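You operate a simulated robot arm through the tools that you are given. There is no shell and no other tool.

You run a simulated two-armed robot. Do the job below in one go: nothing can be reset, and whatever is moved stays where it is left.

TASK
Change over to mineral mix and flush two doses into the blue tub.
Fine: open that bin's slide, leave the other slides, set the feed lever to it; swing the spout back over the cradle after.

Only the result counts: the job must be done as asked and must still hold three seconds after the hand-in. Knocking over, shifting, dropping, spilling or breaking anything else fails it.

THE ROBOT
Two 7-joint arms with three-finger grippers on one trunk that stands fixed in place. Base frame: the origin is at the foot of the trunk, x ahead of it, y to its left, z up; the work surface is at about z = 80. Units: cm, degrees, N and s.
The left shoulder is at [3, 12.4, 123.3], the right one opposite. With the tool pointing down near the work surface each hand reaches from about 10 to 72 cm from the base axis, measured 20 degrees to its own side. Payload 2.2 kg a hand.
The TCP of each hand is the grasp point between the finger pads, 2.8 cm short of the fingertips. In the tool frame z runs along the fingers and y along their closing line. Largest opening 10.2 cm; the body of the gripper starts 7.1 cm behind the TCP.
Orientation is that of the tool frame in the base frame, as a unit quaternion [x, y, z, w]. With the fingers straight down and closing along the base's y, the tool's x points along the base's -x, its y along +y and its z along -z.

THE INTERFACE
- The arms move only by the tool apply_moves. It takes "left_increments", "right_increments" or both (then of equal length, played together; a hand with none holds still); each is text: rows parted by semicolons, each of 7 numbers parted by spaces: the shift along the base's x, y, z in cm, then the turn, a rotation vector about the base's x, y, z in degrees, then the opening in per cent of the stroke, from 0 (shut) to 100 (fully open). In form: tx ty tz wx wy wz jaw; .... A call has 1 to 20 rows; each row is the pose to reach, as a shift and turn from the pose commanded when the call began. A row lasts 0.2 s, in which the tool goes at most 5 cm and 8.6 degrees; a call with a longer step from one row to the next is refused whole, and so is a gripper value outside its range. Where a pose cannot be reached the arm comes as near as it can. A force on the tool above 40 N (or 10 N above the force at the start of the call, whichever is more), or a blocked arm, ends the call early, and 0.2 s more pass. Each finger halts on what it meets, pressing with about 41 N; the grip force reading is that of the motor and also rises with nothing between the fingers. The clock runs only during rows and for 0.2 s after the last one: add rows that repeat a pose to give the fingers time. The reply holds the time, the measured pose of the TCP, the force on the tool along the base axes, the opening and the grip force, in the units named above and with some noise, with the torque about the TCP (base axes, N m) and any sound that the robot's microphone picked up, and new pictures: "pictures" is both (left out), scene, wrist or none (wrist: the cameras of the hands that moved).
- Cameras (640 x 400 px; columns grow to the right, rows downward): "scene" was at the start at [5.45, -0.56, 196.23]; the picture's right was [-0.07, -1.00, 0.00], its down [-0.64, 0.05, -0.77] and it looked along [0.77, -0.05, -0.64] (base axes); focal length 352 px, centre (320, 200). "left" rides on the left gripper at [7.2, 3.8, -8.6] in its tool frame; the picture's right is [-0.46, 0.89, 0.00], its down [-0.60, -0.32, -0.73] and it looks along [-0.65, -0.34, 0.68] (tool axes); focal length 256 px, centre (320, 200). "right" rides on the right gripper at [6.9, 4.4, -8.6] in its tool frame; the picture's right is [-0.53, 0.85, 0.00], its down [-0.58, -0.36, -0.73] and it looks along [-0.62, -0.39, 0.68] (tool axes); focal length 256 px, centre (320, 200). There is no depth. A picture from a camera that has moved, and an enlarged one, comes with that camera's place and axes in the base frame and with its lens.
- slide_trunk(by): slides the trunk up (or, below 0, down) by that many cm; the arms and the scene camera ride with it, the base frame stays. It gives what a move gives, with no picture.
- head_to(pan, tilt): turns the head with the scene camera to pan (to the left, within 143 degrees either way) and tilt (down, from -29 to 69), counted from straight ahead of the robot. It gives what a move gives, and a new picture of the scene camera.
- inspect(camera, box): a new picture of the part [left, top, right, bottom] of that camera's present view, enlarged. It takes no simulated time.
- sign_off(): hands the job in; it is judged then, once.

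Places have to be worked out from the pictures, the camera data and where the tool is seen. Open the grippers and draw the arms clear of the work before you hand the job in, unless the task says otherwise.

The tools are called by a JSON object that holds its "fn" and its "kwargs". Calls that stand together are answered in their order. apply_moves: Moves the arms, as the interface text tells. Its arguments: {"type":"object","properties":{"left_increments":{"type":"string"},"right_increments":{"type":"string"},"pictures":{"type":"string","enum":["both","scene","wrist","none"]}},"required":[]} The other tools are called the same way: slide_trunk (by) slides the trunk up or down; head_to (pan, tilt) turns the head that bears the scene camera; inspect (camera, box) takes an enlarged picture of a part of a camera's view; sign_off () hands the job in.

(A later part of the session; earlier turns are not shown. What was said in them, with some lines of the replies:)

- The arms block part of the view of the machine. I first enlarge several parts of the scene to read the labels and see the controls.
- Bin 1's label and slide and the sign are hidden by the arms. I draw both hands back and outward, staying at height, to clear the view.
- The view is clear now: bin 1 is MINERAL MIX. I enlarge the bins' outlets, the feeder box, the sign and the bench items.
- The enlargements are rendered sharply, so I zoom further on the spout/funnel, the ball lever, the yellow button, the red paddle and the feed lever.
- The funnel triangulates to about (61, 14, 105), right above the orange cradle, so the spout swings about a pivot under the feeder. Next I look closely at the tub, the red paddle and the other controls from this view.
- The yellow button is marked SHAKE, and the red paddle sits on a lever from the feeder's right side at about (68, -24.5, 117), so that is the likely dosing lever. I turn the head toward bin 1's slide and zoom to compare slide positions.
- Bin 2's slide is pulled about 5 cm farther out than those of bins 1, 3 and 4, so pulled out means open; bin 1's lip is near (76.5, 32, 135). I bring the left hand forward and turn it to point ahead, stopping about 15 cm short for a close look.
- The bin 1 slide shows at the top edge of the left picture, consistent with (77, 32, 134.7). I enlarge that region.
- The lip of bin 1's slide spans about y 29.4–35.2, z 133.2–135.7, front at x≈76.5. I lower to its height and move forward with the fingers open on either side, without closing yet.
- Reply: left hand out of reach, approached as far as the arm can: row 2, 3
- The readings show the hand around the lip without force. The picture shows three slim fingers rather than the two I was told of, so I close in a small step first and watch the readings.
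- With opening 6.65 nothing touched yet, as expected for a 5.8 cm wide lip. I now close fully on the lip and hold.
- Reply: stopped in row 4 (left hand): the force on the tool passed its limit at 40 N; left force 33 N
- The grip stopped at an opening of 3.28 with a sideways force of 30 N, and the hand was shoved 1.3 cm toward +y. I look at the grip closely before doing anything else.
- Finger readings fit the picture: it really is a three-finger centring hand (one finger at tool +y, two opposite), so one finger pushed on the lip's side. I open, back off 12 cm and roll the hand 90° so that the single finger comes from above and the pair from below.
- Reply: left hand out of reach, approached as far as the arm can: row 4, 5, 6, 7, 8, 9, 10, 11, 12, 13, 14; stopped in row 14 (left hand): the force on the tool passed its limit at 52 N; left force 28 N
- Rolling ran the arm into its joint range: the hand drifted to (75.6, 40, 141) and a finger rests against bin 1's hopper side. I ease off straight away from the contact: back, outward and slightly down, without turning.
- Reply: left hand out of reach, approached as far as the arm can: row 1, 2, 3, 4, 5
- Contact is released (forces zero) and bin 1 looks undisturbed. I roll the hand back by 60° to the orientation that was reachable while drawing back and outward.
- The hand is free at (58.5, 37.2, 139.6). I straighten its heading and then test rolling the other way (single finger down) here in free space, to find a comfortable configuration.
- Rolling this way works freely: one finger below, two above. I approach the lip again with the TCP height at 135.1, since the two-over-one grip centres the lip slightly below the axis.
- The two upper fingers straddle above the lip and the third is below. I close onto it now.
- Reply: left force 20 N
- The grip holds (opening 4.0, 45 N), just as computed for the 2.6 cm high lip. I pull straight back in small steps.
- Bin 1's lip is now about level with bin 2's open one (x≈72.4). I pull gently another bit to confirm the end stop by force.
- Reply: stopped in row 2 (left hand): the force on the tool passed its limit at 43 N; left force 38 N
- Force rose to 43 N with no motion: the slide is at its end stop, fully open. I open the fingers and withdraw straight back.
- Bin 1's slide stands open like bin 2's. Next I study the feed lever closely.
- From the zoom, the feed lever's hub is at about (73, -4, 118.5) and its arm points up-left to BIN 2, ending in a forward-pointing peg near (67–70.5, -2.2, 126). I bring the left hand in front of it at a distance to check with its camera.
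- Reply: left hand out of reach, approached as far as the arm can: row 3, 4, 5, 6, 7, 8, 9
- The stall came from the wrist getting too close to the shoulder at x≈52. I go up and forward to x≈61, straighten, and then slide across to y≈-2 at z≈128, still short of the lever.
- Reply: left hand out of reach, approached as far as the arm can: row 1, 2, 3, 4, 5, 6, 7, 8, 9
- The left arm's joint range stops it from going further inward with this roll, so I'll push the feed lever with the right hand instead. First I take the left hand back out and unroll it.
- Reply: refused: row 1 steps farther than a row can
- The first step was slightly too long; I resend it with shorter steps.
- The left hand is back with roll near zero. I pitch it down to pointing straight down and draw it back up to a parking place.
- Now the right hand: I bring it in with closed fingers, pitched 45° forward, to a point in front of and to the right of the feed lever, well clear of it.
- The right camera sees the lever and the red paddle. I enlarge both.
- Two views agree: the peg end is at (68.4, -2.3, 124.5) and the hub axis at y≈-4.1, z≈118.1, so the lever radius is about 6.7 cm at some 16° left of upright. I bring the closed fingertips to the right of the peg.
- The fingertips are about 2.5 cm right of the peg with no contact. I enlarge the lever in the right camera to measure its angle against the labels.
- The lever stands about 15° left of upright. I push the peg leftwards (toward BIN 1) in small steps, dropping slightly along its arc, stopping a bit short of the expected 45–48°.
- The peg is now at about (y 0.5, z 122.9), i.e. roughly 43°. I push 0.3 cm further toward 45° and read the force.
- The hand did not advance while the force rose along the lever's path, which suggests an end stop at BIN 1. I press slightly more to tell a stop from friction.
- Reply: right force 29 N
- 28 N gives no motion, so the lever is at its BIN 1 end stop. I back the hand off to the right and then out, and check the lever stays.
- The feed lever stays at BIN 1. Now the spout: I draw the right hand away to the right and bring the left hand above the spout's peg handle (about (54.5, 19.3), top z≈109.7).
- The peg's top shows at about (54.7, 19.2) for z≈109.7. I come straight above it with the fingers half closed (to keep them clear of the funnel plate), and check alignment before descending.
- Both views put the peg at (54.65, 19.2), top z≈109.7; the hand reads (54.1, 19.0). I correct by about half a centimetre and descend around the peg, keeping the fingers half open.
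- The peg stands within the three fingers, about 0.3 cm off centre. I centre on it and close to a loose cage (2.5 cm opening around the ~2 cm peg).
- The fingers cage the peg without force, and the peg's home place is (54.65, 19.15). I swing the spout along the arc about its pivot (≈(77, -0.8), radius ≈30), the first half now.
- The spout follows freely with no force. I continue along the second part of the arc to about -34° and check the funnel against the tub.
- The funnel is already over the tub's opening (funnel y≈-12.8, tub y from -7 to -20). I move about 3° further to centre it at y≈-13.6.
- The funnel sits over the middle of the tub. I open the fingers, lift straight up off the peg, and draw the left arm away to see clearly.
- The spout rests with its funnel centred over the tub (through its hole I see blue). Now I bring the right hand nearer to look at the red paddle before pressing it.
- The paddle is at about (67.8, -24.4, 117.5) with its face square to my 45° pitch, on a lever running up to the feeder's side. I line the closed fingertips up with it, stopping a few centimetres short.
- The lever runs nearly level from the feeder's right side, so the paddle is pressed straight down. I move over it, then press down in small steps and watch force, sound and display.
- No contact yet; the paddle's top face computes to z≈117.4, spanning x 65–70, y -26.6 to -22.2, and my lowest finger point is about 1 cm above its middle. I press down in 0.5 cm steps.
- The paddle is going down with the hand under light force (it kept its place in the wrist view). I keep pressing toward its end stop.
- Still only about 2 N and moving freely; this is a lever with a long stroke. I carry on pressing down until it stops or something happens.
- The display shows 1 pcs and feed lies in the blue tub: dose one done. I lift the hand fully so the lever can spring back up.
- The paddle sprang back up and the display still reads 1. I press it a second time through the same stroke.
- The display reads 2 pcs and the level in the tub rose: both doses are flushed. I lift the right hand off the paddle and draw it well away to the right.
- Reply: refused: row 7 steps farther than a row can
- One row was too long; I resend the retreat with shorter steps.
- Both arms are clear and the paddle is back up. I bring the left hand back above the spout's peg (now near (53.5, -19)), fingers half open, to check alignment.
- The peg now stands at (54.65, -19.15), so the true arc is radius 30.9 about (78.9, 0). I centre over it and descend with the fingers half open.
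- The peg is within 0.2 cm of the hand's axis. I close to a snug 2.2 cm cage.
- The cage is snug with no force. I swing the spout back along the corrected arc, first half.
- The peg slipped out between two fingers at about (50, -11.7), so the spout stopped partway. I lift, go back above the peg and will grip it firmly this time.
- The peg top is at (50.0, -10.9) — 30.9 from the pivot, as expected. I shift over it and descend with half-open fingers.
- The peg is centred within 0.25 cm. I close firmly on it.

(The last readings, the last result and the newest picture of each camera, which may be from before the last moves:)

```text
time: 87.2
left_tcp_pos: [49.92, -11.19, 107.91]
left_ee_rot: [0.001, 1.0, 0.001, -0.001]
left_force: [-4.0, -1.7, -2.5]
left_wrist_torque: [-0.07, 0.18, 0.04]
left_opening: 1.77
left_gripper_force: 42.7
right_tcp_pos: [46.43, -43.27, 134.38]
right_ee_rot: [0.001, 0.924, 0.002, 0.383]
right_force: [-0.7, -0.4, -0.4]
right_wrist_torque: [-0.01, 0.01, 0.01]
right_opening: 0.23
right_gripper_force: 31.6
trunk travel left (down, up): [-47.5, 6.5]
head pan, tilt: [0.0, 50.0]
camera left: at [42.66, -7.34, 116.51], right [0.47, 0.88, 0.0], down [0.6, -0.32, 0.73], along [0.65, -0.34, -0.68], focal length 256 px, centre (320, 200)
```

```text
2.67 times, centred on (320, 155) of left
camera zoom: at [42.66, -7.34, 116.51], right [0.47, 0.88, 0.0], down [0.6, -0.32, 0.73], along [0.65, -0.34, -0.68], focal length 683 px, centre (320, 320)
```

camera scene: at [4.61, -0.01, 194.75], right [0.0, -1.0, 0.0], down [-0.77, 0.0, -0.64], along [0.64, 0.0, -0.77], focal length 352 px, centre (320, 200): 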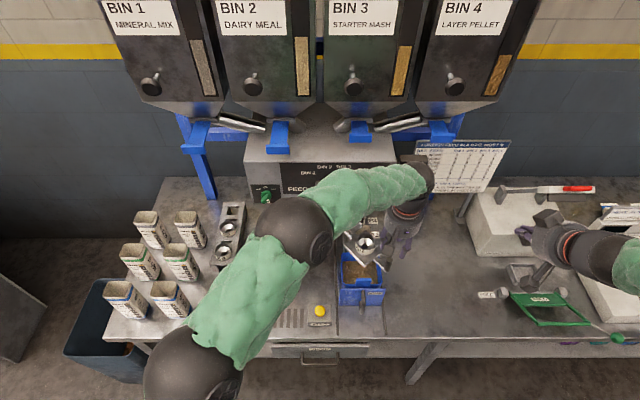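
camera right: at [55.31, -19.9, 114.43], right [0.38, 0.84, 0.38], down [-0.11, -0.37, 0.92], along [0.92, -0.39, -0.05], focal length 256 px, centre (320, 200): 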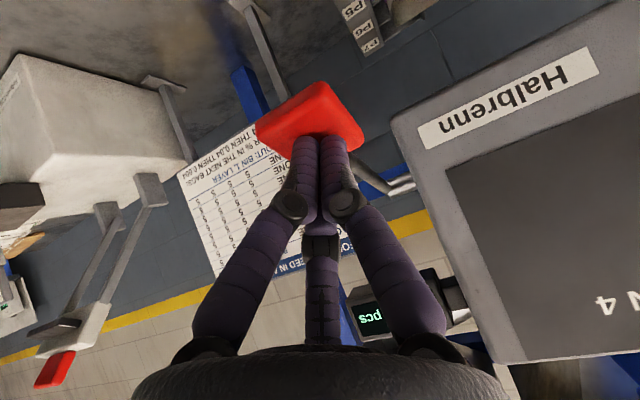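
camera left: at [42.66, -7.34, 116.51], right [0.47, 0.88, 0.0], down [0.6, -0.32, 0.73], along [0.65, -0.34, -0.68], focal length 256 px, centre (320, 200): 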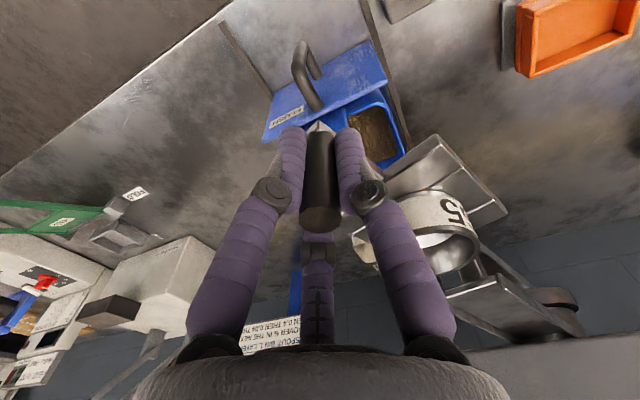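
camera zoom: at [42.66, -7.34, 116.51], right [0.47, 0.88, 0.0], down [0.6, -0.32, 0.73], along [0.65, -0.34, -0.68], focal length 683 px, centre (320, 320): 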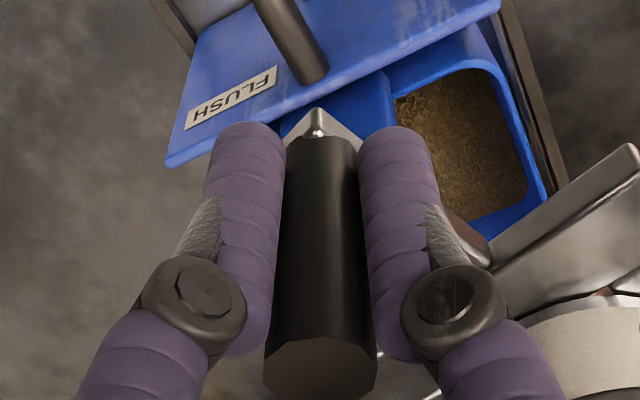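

The peg is held firmly (1.8 cm, 43 N). I swing along the arc, the first stretch to about +11°.

{"fn": "apply_moves", "kwargs": {"left_increments": "-0.7 2.04 0 0 0 0 0; -1.27 4.12 0 0 0 0 0; -1.68 6.24 0 0 0 0 0; -1.95 8.39 0 0 0 0 0; -2.06 10.55 0 0 0 0 0; -2.03 12.71 0 0 0 0 0; -1.85 14.86 0 0 0 0 0; -1.51 16.99 0 0 0 0 0; -1.51 16.99 0 0 0 0 0", "pictures": "wrist"}}

```text
time: 89.2
left_tcp_pos: [48.33, 5.84, 107.91]
left_ee_rot: [0.002, 1.0, 0.0, 0.001]
left_force: [-5.0, 2.0, 5.6]
left_wrist_torque: [-0.1, 0.37, 0.09]
left_opening: 1.76
left_gripper_force: 43.1
right_tcp_pos: [46.3, -43.03, 134.41]
right_ee_rot: [0.002, 0.924, 0.001, 0.382]
right_force: [-0.4, 0.0, 0.0]
right_wrist_torque: [0.01, -0.02, 0.01]
right_opening: 0.22
right_gripper_force: 31.4
trunk travel left (down, up): [-47.5, 6.5]
head pan, tilt: [0.0, 50.0]
camera left: at [41.09, 9.66, 116.62], right [0.47, 0.88, 0.0], down [0.6, -0.32, 0.73], along [0.65, -0.34, -0.68], focal length 256 px, centre (320, 200)
```

left: 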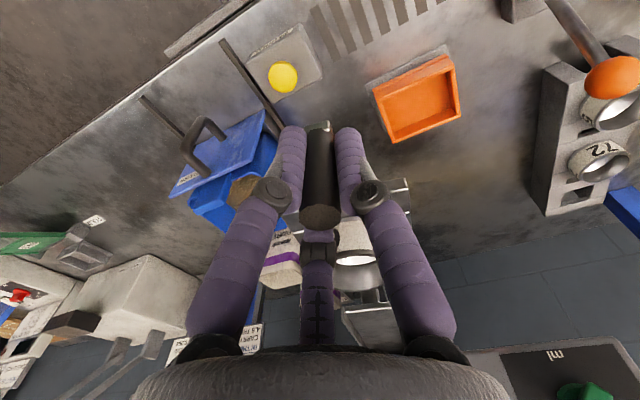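

The spout follows under about 5 N. I continue to the home angle, ending with the peg at (54.6, 19.2) as measured before.

{"fn": "apply_moves", "kwargs": {"left_increments": "0.48 2.11 0 0 0 0 0; 1.11 4.17 0 0 0 0 0; 1.88 6.19 0 0 0 0 0; 2.79 8.15 0 0 0 0 0; 3.83 10.04 0 0 0 0 0; 5 11.86 0 0 0 0 0; 5.51 12.56 0 0 0 0 0; 6.1 13.33 0 0 0 0 0; 6.1 13.33 0 0 0 0 0", "pictures": "both"}}

{"fn": "inspect", "kwargs": {"camera": "left", "box": [200, 80, 440, 230]}}

{"fn": "inspect", "kwargs": {"camera": "scene", "box": [200, 190, 340, 290]}}

```text
time: 91.2
left_tcp_pos: [54.39, 19.1, 107.91]
left_ee_rot: [0.0, 1.0, -0.001, 0.0]
left_force: [1.4, -0.6, 6.6]
left_wrist_torque: [0.06, 0.11, 0.06]
left_opening: 1.76
left_gripper_force: 43.1
right_tcp_pos: [46.38, -43.21, 134.47]
right_ee_rot: [0.001, 0.924, 0.002, 0.383]
right_force: [1.3, -0.6, 0.3]
right_wrist_torque: [0.0, 0.02, 0.02]
right_opening: 0.18
right_gripper_force: 31.1
trunk travel left (down, up): [-47.5, 6.5]
head pan, tilt: [0.0, 50.0]
camera scene: at [4.6, 0.01, 194.75], right [0.0, -1.0, 0.0], down [-0.77, 0.0, -0.64], along [0.64, 0.0, -0.77], focal length 352 px, centre (320, 200)
camera left: at [47.09, 22.92, 116.57], right [0.47, 0.88, 0.0], down [0.6, -0.32, 0.73], along [0.65, -0.34, -0.68], focal length 256 px, centre (320, 200)
```

scene: 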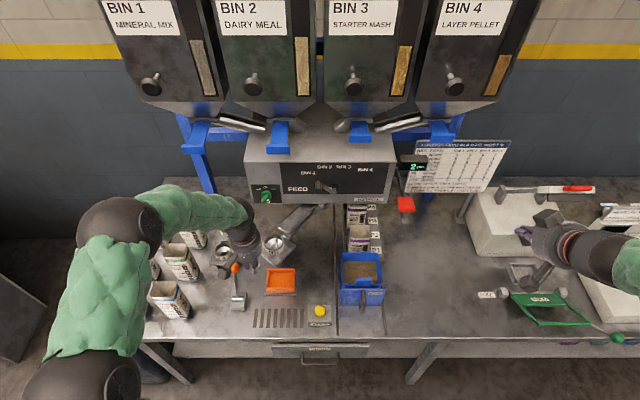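
left: 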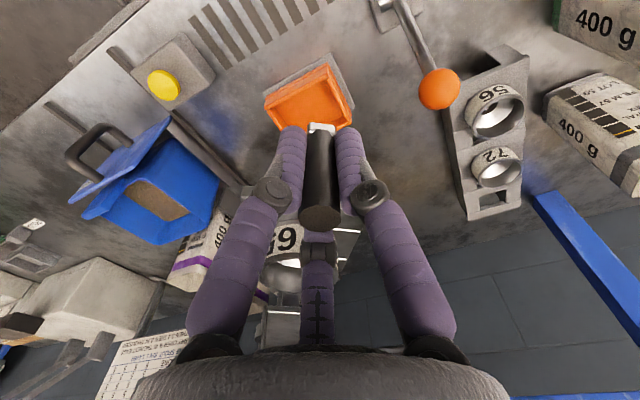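

```text
2.67 times, centred on (320, 155) of left
camera zoom: at [47.09, 22.92, 116.57], right [0.47, 0.88, 0.0], down [0.6, -0.32, 0.73], along [0.65, -0.34, -0.68], focal length 683 px, centre (320, 320)
```

zoom: 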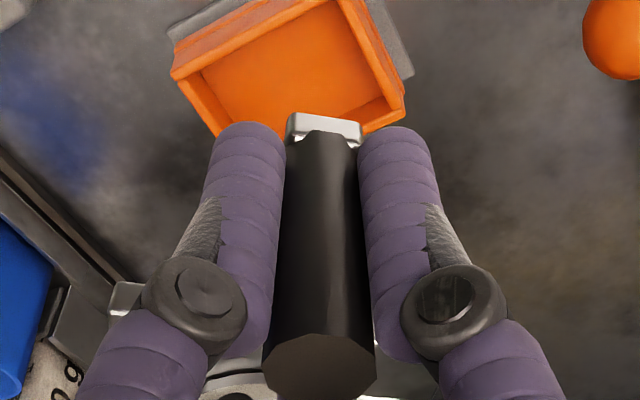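

```text
4.00 times, centred on (270, 240) of scene
camera zoom: at [4.6, 0.01, 194.75], right [0.0, -1.0, 0.0], down [-0.77, 0.0, -0.64], along [0.64, 0.0, -0.77], focal length 1406 px, centre (520, 40)
```

zoom: 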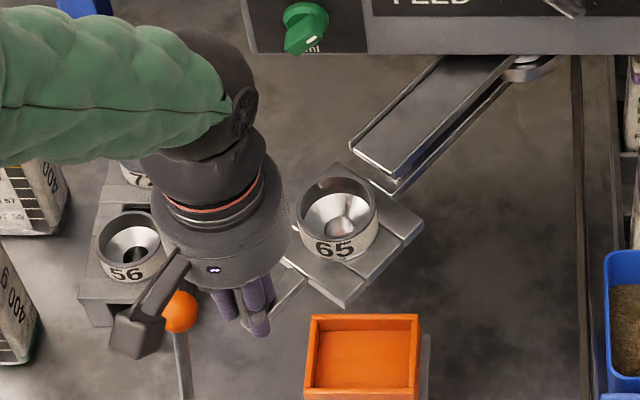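

The funnel, plate and chute stand at the same pixels as before the swing, so the spout is back over the cradle. I open the fingers and lift straight off the peg.

{"fn": "apply_moves", "kwargs": {"left_increments": "0 0 0 0 0 0 15; 0 0 0 0 0 0 30; 0 0 0 0 0 0 45; 0 0 0 0 0 0 45; 0 0 3 0 0 0 45; 0 0 7 0 0 0 45; 0 0 11 0 0 0 45; 0 0 15 0 0 0 45; -2 2.5 18 0 0 0 60; -5 5 21 0 0 0 80; -8 8 23 0 0 0 80; -11 11 25 0 0 0 80; -14 14 27 0 0 0 80; -17 17 29 0 0 0 80; -20 20 31 0 0 0 80; -20 20 31 0 0 0 80", "pictures": "both"}}

{"fn": "inspect", "kwargs": {"camera": "scene", "box": [200, 190, 340, 290]}}

{"fn": "inspect", "kwargs": {"camera": "scene", "box": [230, 100, 470, 310]}}

```text
time: 94.6
left_tcp_pos: [34.32, 39.06, 138.61]
left_ee_rot: [0.002, 1.0, -0.001, -0.002]
left_force: [0.5, 0.3, 0.5]
left_wrist_torque: [0.01, 0.04, 0.04]
left_opening: 8.19
left_gripper_force: 0.1
right_tcp_pos: [46.44, -43.2, 134.4]
right_ee_rot: [0.001, 0.924, 0.002, 0.382]
right_force: [0.4, -0.1, 0.4]
right_wrist_torque: [-0.02, 0.02, -0.04]
right_opening: 0.22
right_gripper_force: 31.1
trunk travel left (down, up): [-47.5, 6.5]
head pan, tilt: [0.0, 50.0]
camera scene: at [4.79, 0.01, 194.75], right [0.0, -1.0, 0.0], down [-0.77, 0.0, -0.64], along [0.64, 0.0, -0.77], focal length 352 px, centre (320, 200)
camera left: at [27.09, 42.97, 147.27], right [0.47, 0.88, 0.0], down [0.6, -0.32, 0.73], along [0.65, -0.34, -0.68], focal length 256 px, centre (320, 200)
```

scene: 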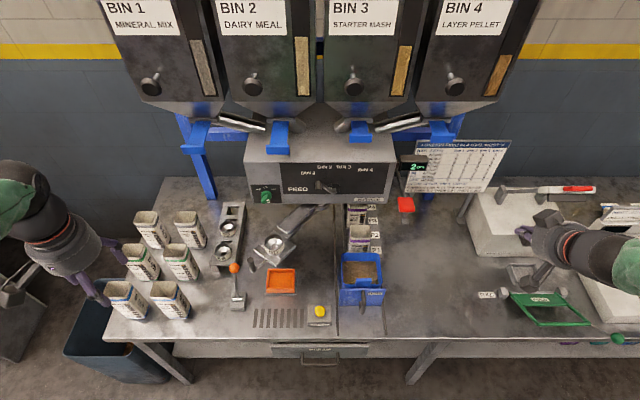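
left: 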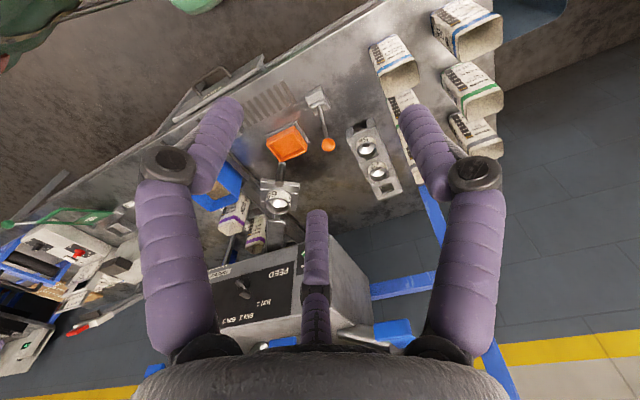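

```text
4.00 times, centred on (270, 240) of scene
camera zoom: at [4.79, 0.01, 194.75], right [0.0, -1.0, 0.0], down [-0.77, 0.0, -0.64], along [0.64, 0.0, -0.77], focal length 1406 px, centre (520, 40)
```

zoom: 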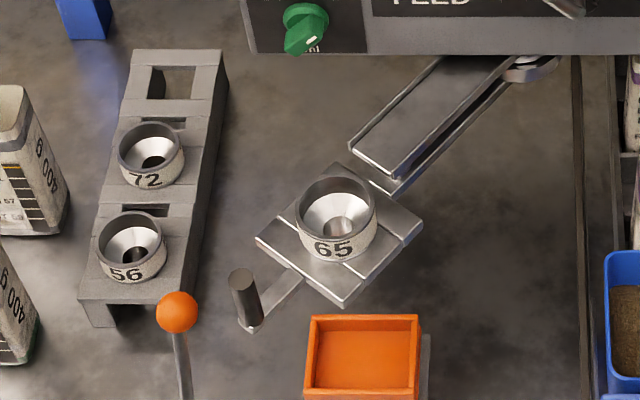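

```text
1.90 times, centred on (350, 205) of scene
camera zoom: at [4.79, 0.01, 194.75], right [0.0, -1.0, 0.0], down [-0.77, 0.0, -0.64], along [0.64, 0.0, -0.77], focal length 670 px, centre (263, 190)
```

zoom: 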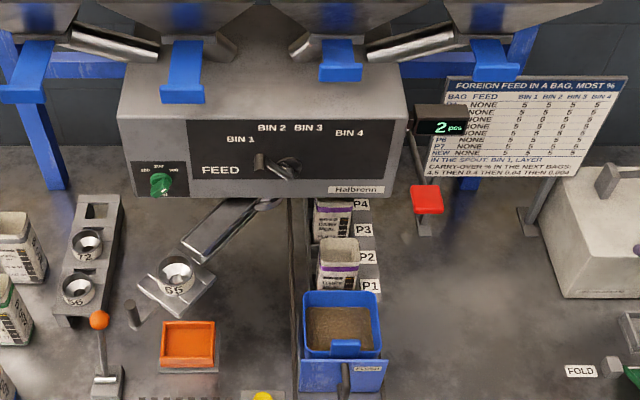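

The spout is home over the cradle, the feed lever at BIN 1, and the counter reads 2. I open both grippers fully and draw both arms further back, then do a final check of the slides.

{"fn": "apply_moves", "kwargs": {"left_increments": "-1.5 1 2 0 0 0 90; -3 2 4 0 0 0 100; -5 3 6 0 0 0 100; -5 3 6 0 0 0 100", "right_increments": "-3 0 2 0 0 0 10; -6 0 4 0 0 0 40; -9 -1 6 0 0 0 70; -12 -2 8 0 0 0 100; -12 -2 8 0 0 0 100; -12 -2 8 0 0 0 100", "pictures": "none"}}

{"fn": "head_to", "kwargs": {"pan": 0, "tilt": 40}}

```text
refused: give rows for one hand, or as many for the one as for the other
```

```text
time: 95.4
left_tcp_pos: [34.14, 39.17, 138.62]
left_ee_rot: [0.001, 1.0, 0.0, 0.0]
left_force: [-0.5, 0.6, 0.3]
left_wrist_torque: [0.01, 0.0, 0.01]
left_opening: 8.17
left_gripper_force: 0.0
right_tcp_pos: [46.34, -43.22, 134.34]
right_ee_rot: [0.002, 0.924, 0.001, 0.383]
right_force: [-0.2, -0.8, 0.3]
right_wrist_torque: [0.02, -0.02, 0.03]
right_opening: 0.2
right_gripper_force: 31.9
trunk travel left (down, up): [-47.5, 6.5]
head pan, tilt: [0.0, 40.0]
camera scene: at [5.41, 0.06, 196.16], right [0.0, -1.0, 0.0], down [-0.64, 0.0, -0.77], along [0.77, 0.0, -0.64], focal length 352 px, centre (320, 200)
```

scene: 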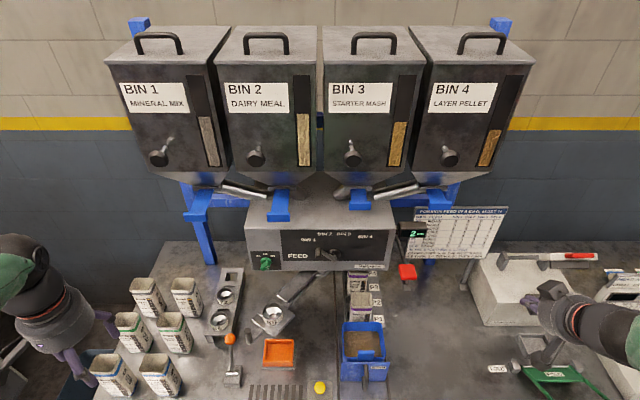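

The rows must match in number. The view confirms bin 1's level window dropped a bit, and slides 1 and 2 are out while 3 and 4 are in. I resend the retreat with equal rows.

{"fn": "apply_moves", "kwargs": {"left_increments": "-1.5 1 2 0 0 0 90; -3 2 4 0 0 0 100; -5 3 6 0 0 0 100; -5 3 6 0 0 0 100; -5 3 6 0 0 0 100; -5 3 6 0 0 0 100", "right_increments": "-3 0 2 0 0 0 10; -6 0 4 0 0 0 40; -9 -1 6 0 0 0 70; -12 -2 8 0 0 0 100; -12 -2 8 0 0 0 100; -12 -2 8 0 0 0 100", "pictures": "scene"}}

{"fn": "inspect", "kwargs": {"camera": "scene", "box": [170, 170, 450, 380]}}

{"fn": "inspect", "kwargs": {"camera": "scene", "box": [170, 160, 470, 280]}}

```text
time: 96.8
left_tcp_pos: [29.52, 41.91, 144.99]
left_ee_rot: [0.002, 1.0, 0.001, 0.0]
left_force: [0.3, 0.5, 1.0]
left_wrist_torque: [-0.01, -0.03, 0.0]
left_opening: 10.19
left_gripper_force: 0.1
right_tcp_pos: [34.2, -45.19, 142.19]
right_ee_rot: [0.002, 0.924, 0.001, 0.383]
right_force: [-0.7, 1.1, 0.9]
right_wrist_torque: [0.0, 0.04, 0.02]
right_opening: 10.2
right_gripper_force: 0.0
trunk travel left (down, up): [-47.5, 6.5]
head pan, tilt: [0.0, 40.0]
camera scene: at [5.34, 0.05, 196.17], right [0.0, -1.0, 0.0], down [-0.64, 0.0, -0.77], along [0.77, 0.0, -0.64], focal length 352 px, centre (320, 200)
```

scene: 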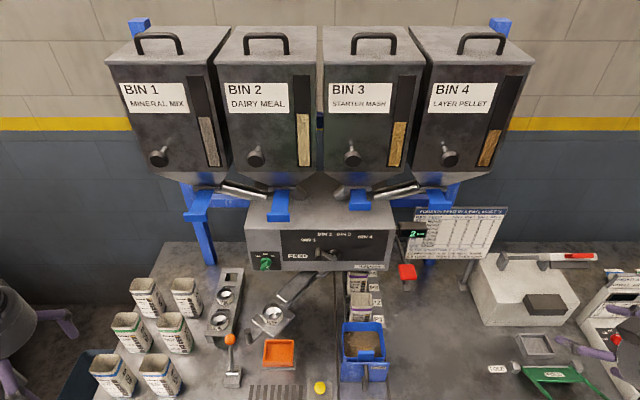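

```text
1.90 times, centred on (310, 275) of scene
camera zoom: at [5.34, 0.05, 196.17], right [0.0, -1.0, 0.0], down [-0.64, 0.0, -0.77], along [0.77, 0.0, -0.64], focal length 670 px, centre (339, 57)
```

zoom: 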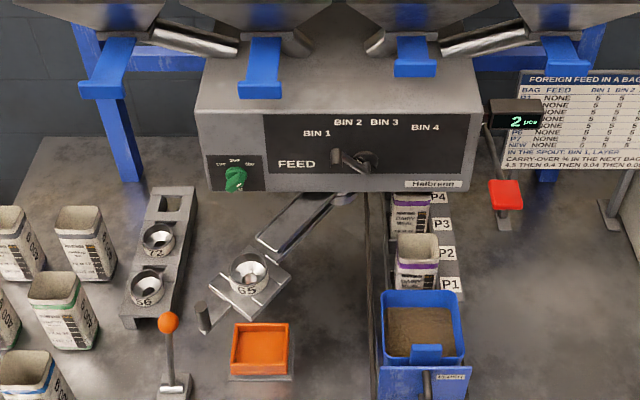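

```text
2.13 times, centred on (320, 220) of scene
camera zoom: at [5.34, 0.05, 196.17], right [0.0, -1.0, 0.0], down [-0.64, 0.0, -0.77], along [0.77, 0.0, -0.64], focal length 750 px, centre (320, 157)
```

zoom: 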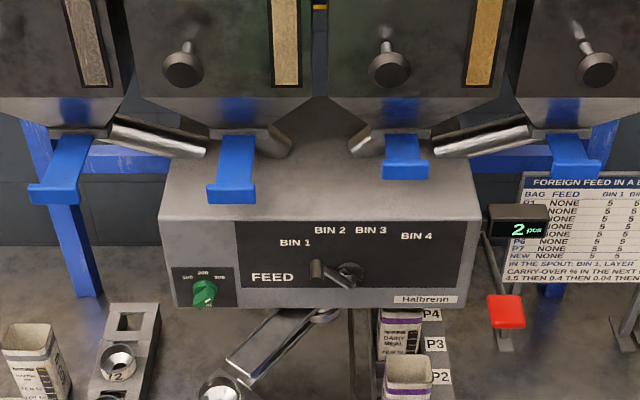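

All is as asked: bin 1's slide is open and the other slides are unmoved. The feed lever is on BIN 1, two doses are in the blue tub (counter 2), and the spout is back over the cradle. Both hands are open and clear, so I hand the job in.

{"fn": "sign_off", "kwargs": {}}

```text
The job is handed in.
```

The feeder is changed over to mineral mix, two doses are flushed into the blue tub, and the job is handed in.

- **Bin 1 slide (mineral mix):** pulled out to its end stop. The other three slides are as they were; bin 2's was already open.
- **Feed lever:** moved from BIN 2 to its stop at BIN 1.
- **Flush:** with the spout over the blue tub, I pressed the red paddle twice. The counter reads 2 pcs, and bin 1's level window has dropped.
- **Spout:** back over the orange cradle, at the same place in the camera view as before.
- **Arms:** both grippers are open and both arms are drawn back from the bench.

Two things went wrong along the way:

- **Bin 1 touched:** the left hand touched the side of bin 1 while I was positioning for the slide. It looked undisturbed afterwards.
- **Peg slipped:** the spout's peg slipped out of my grip on the swing back. I gripped it again and finished the swing.

I saw nothing spilled or shifted.
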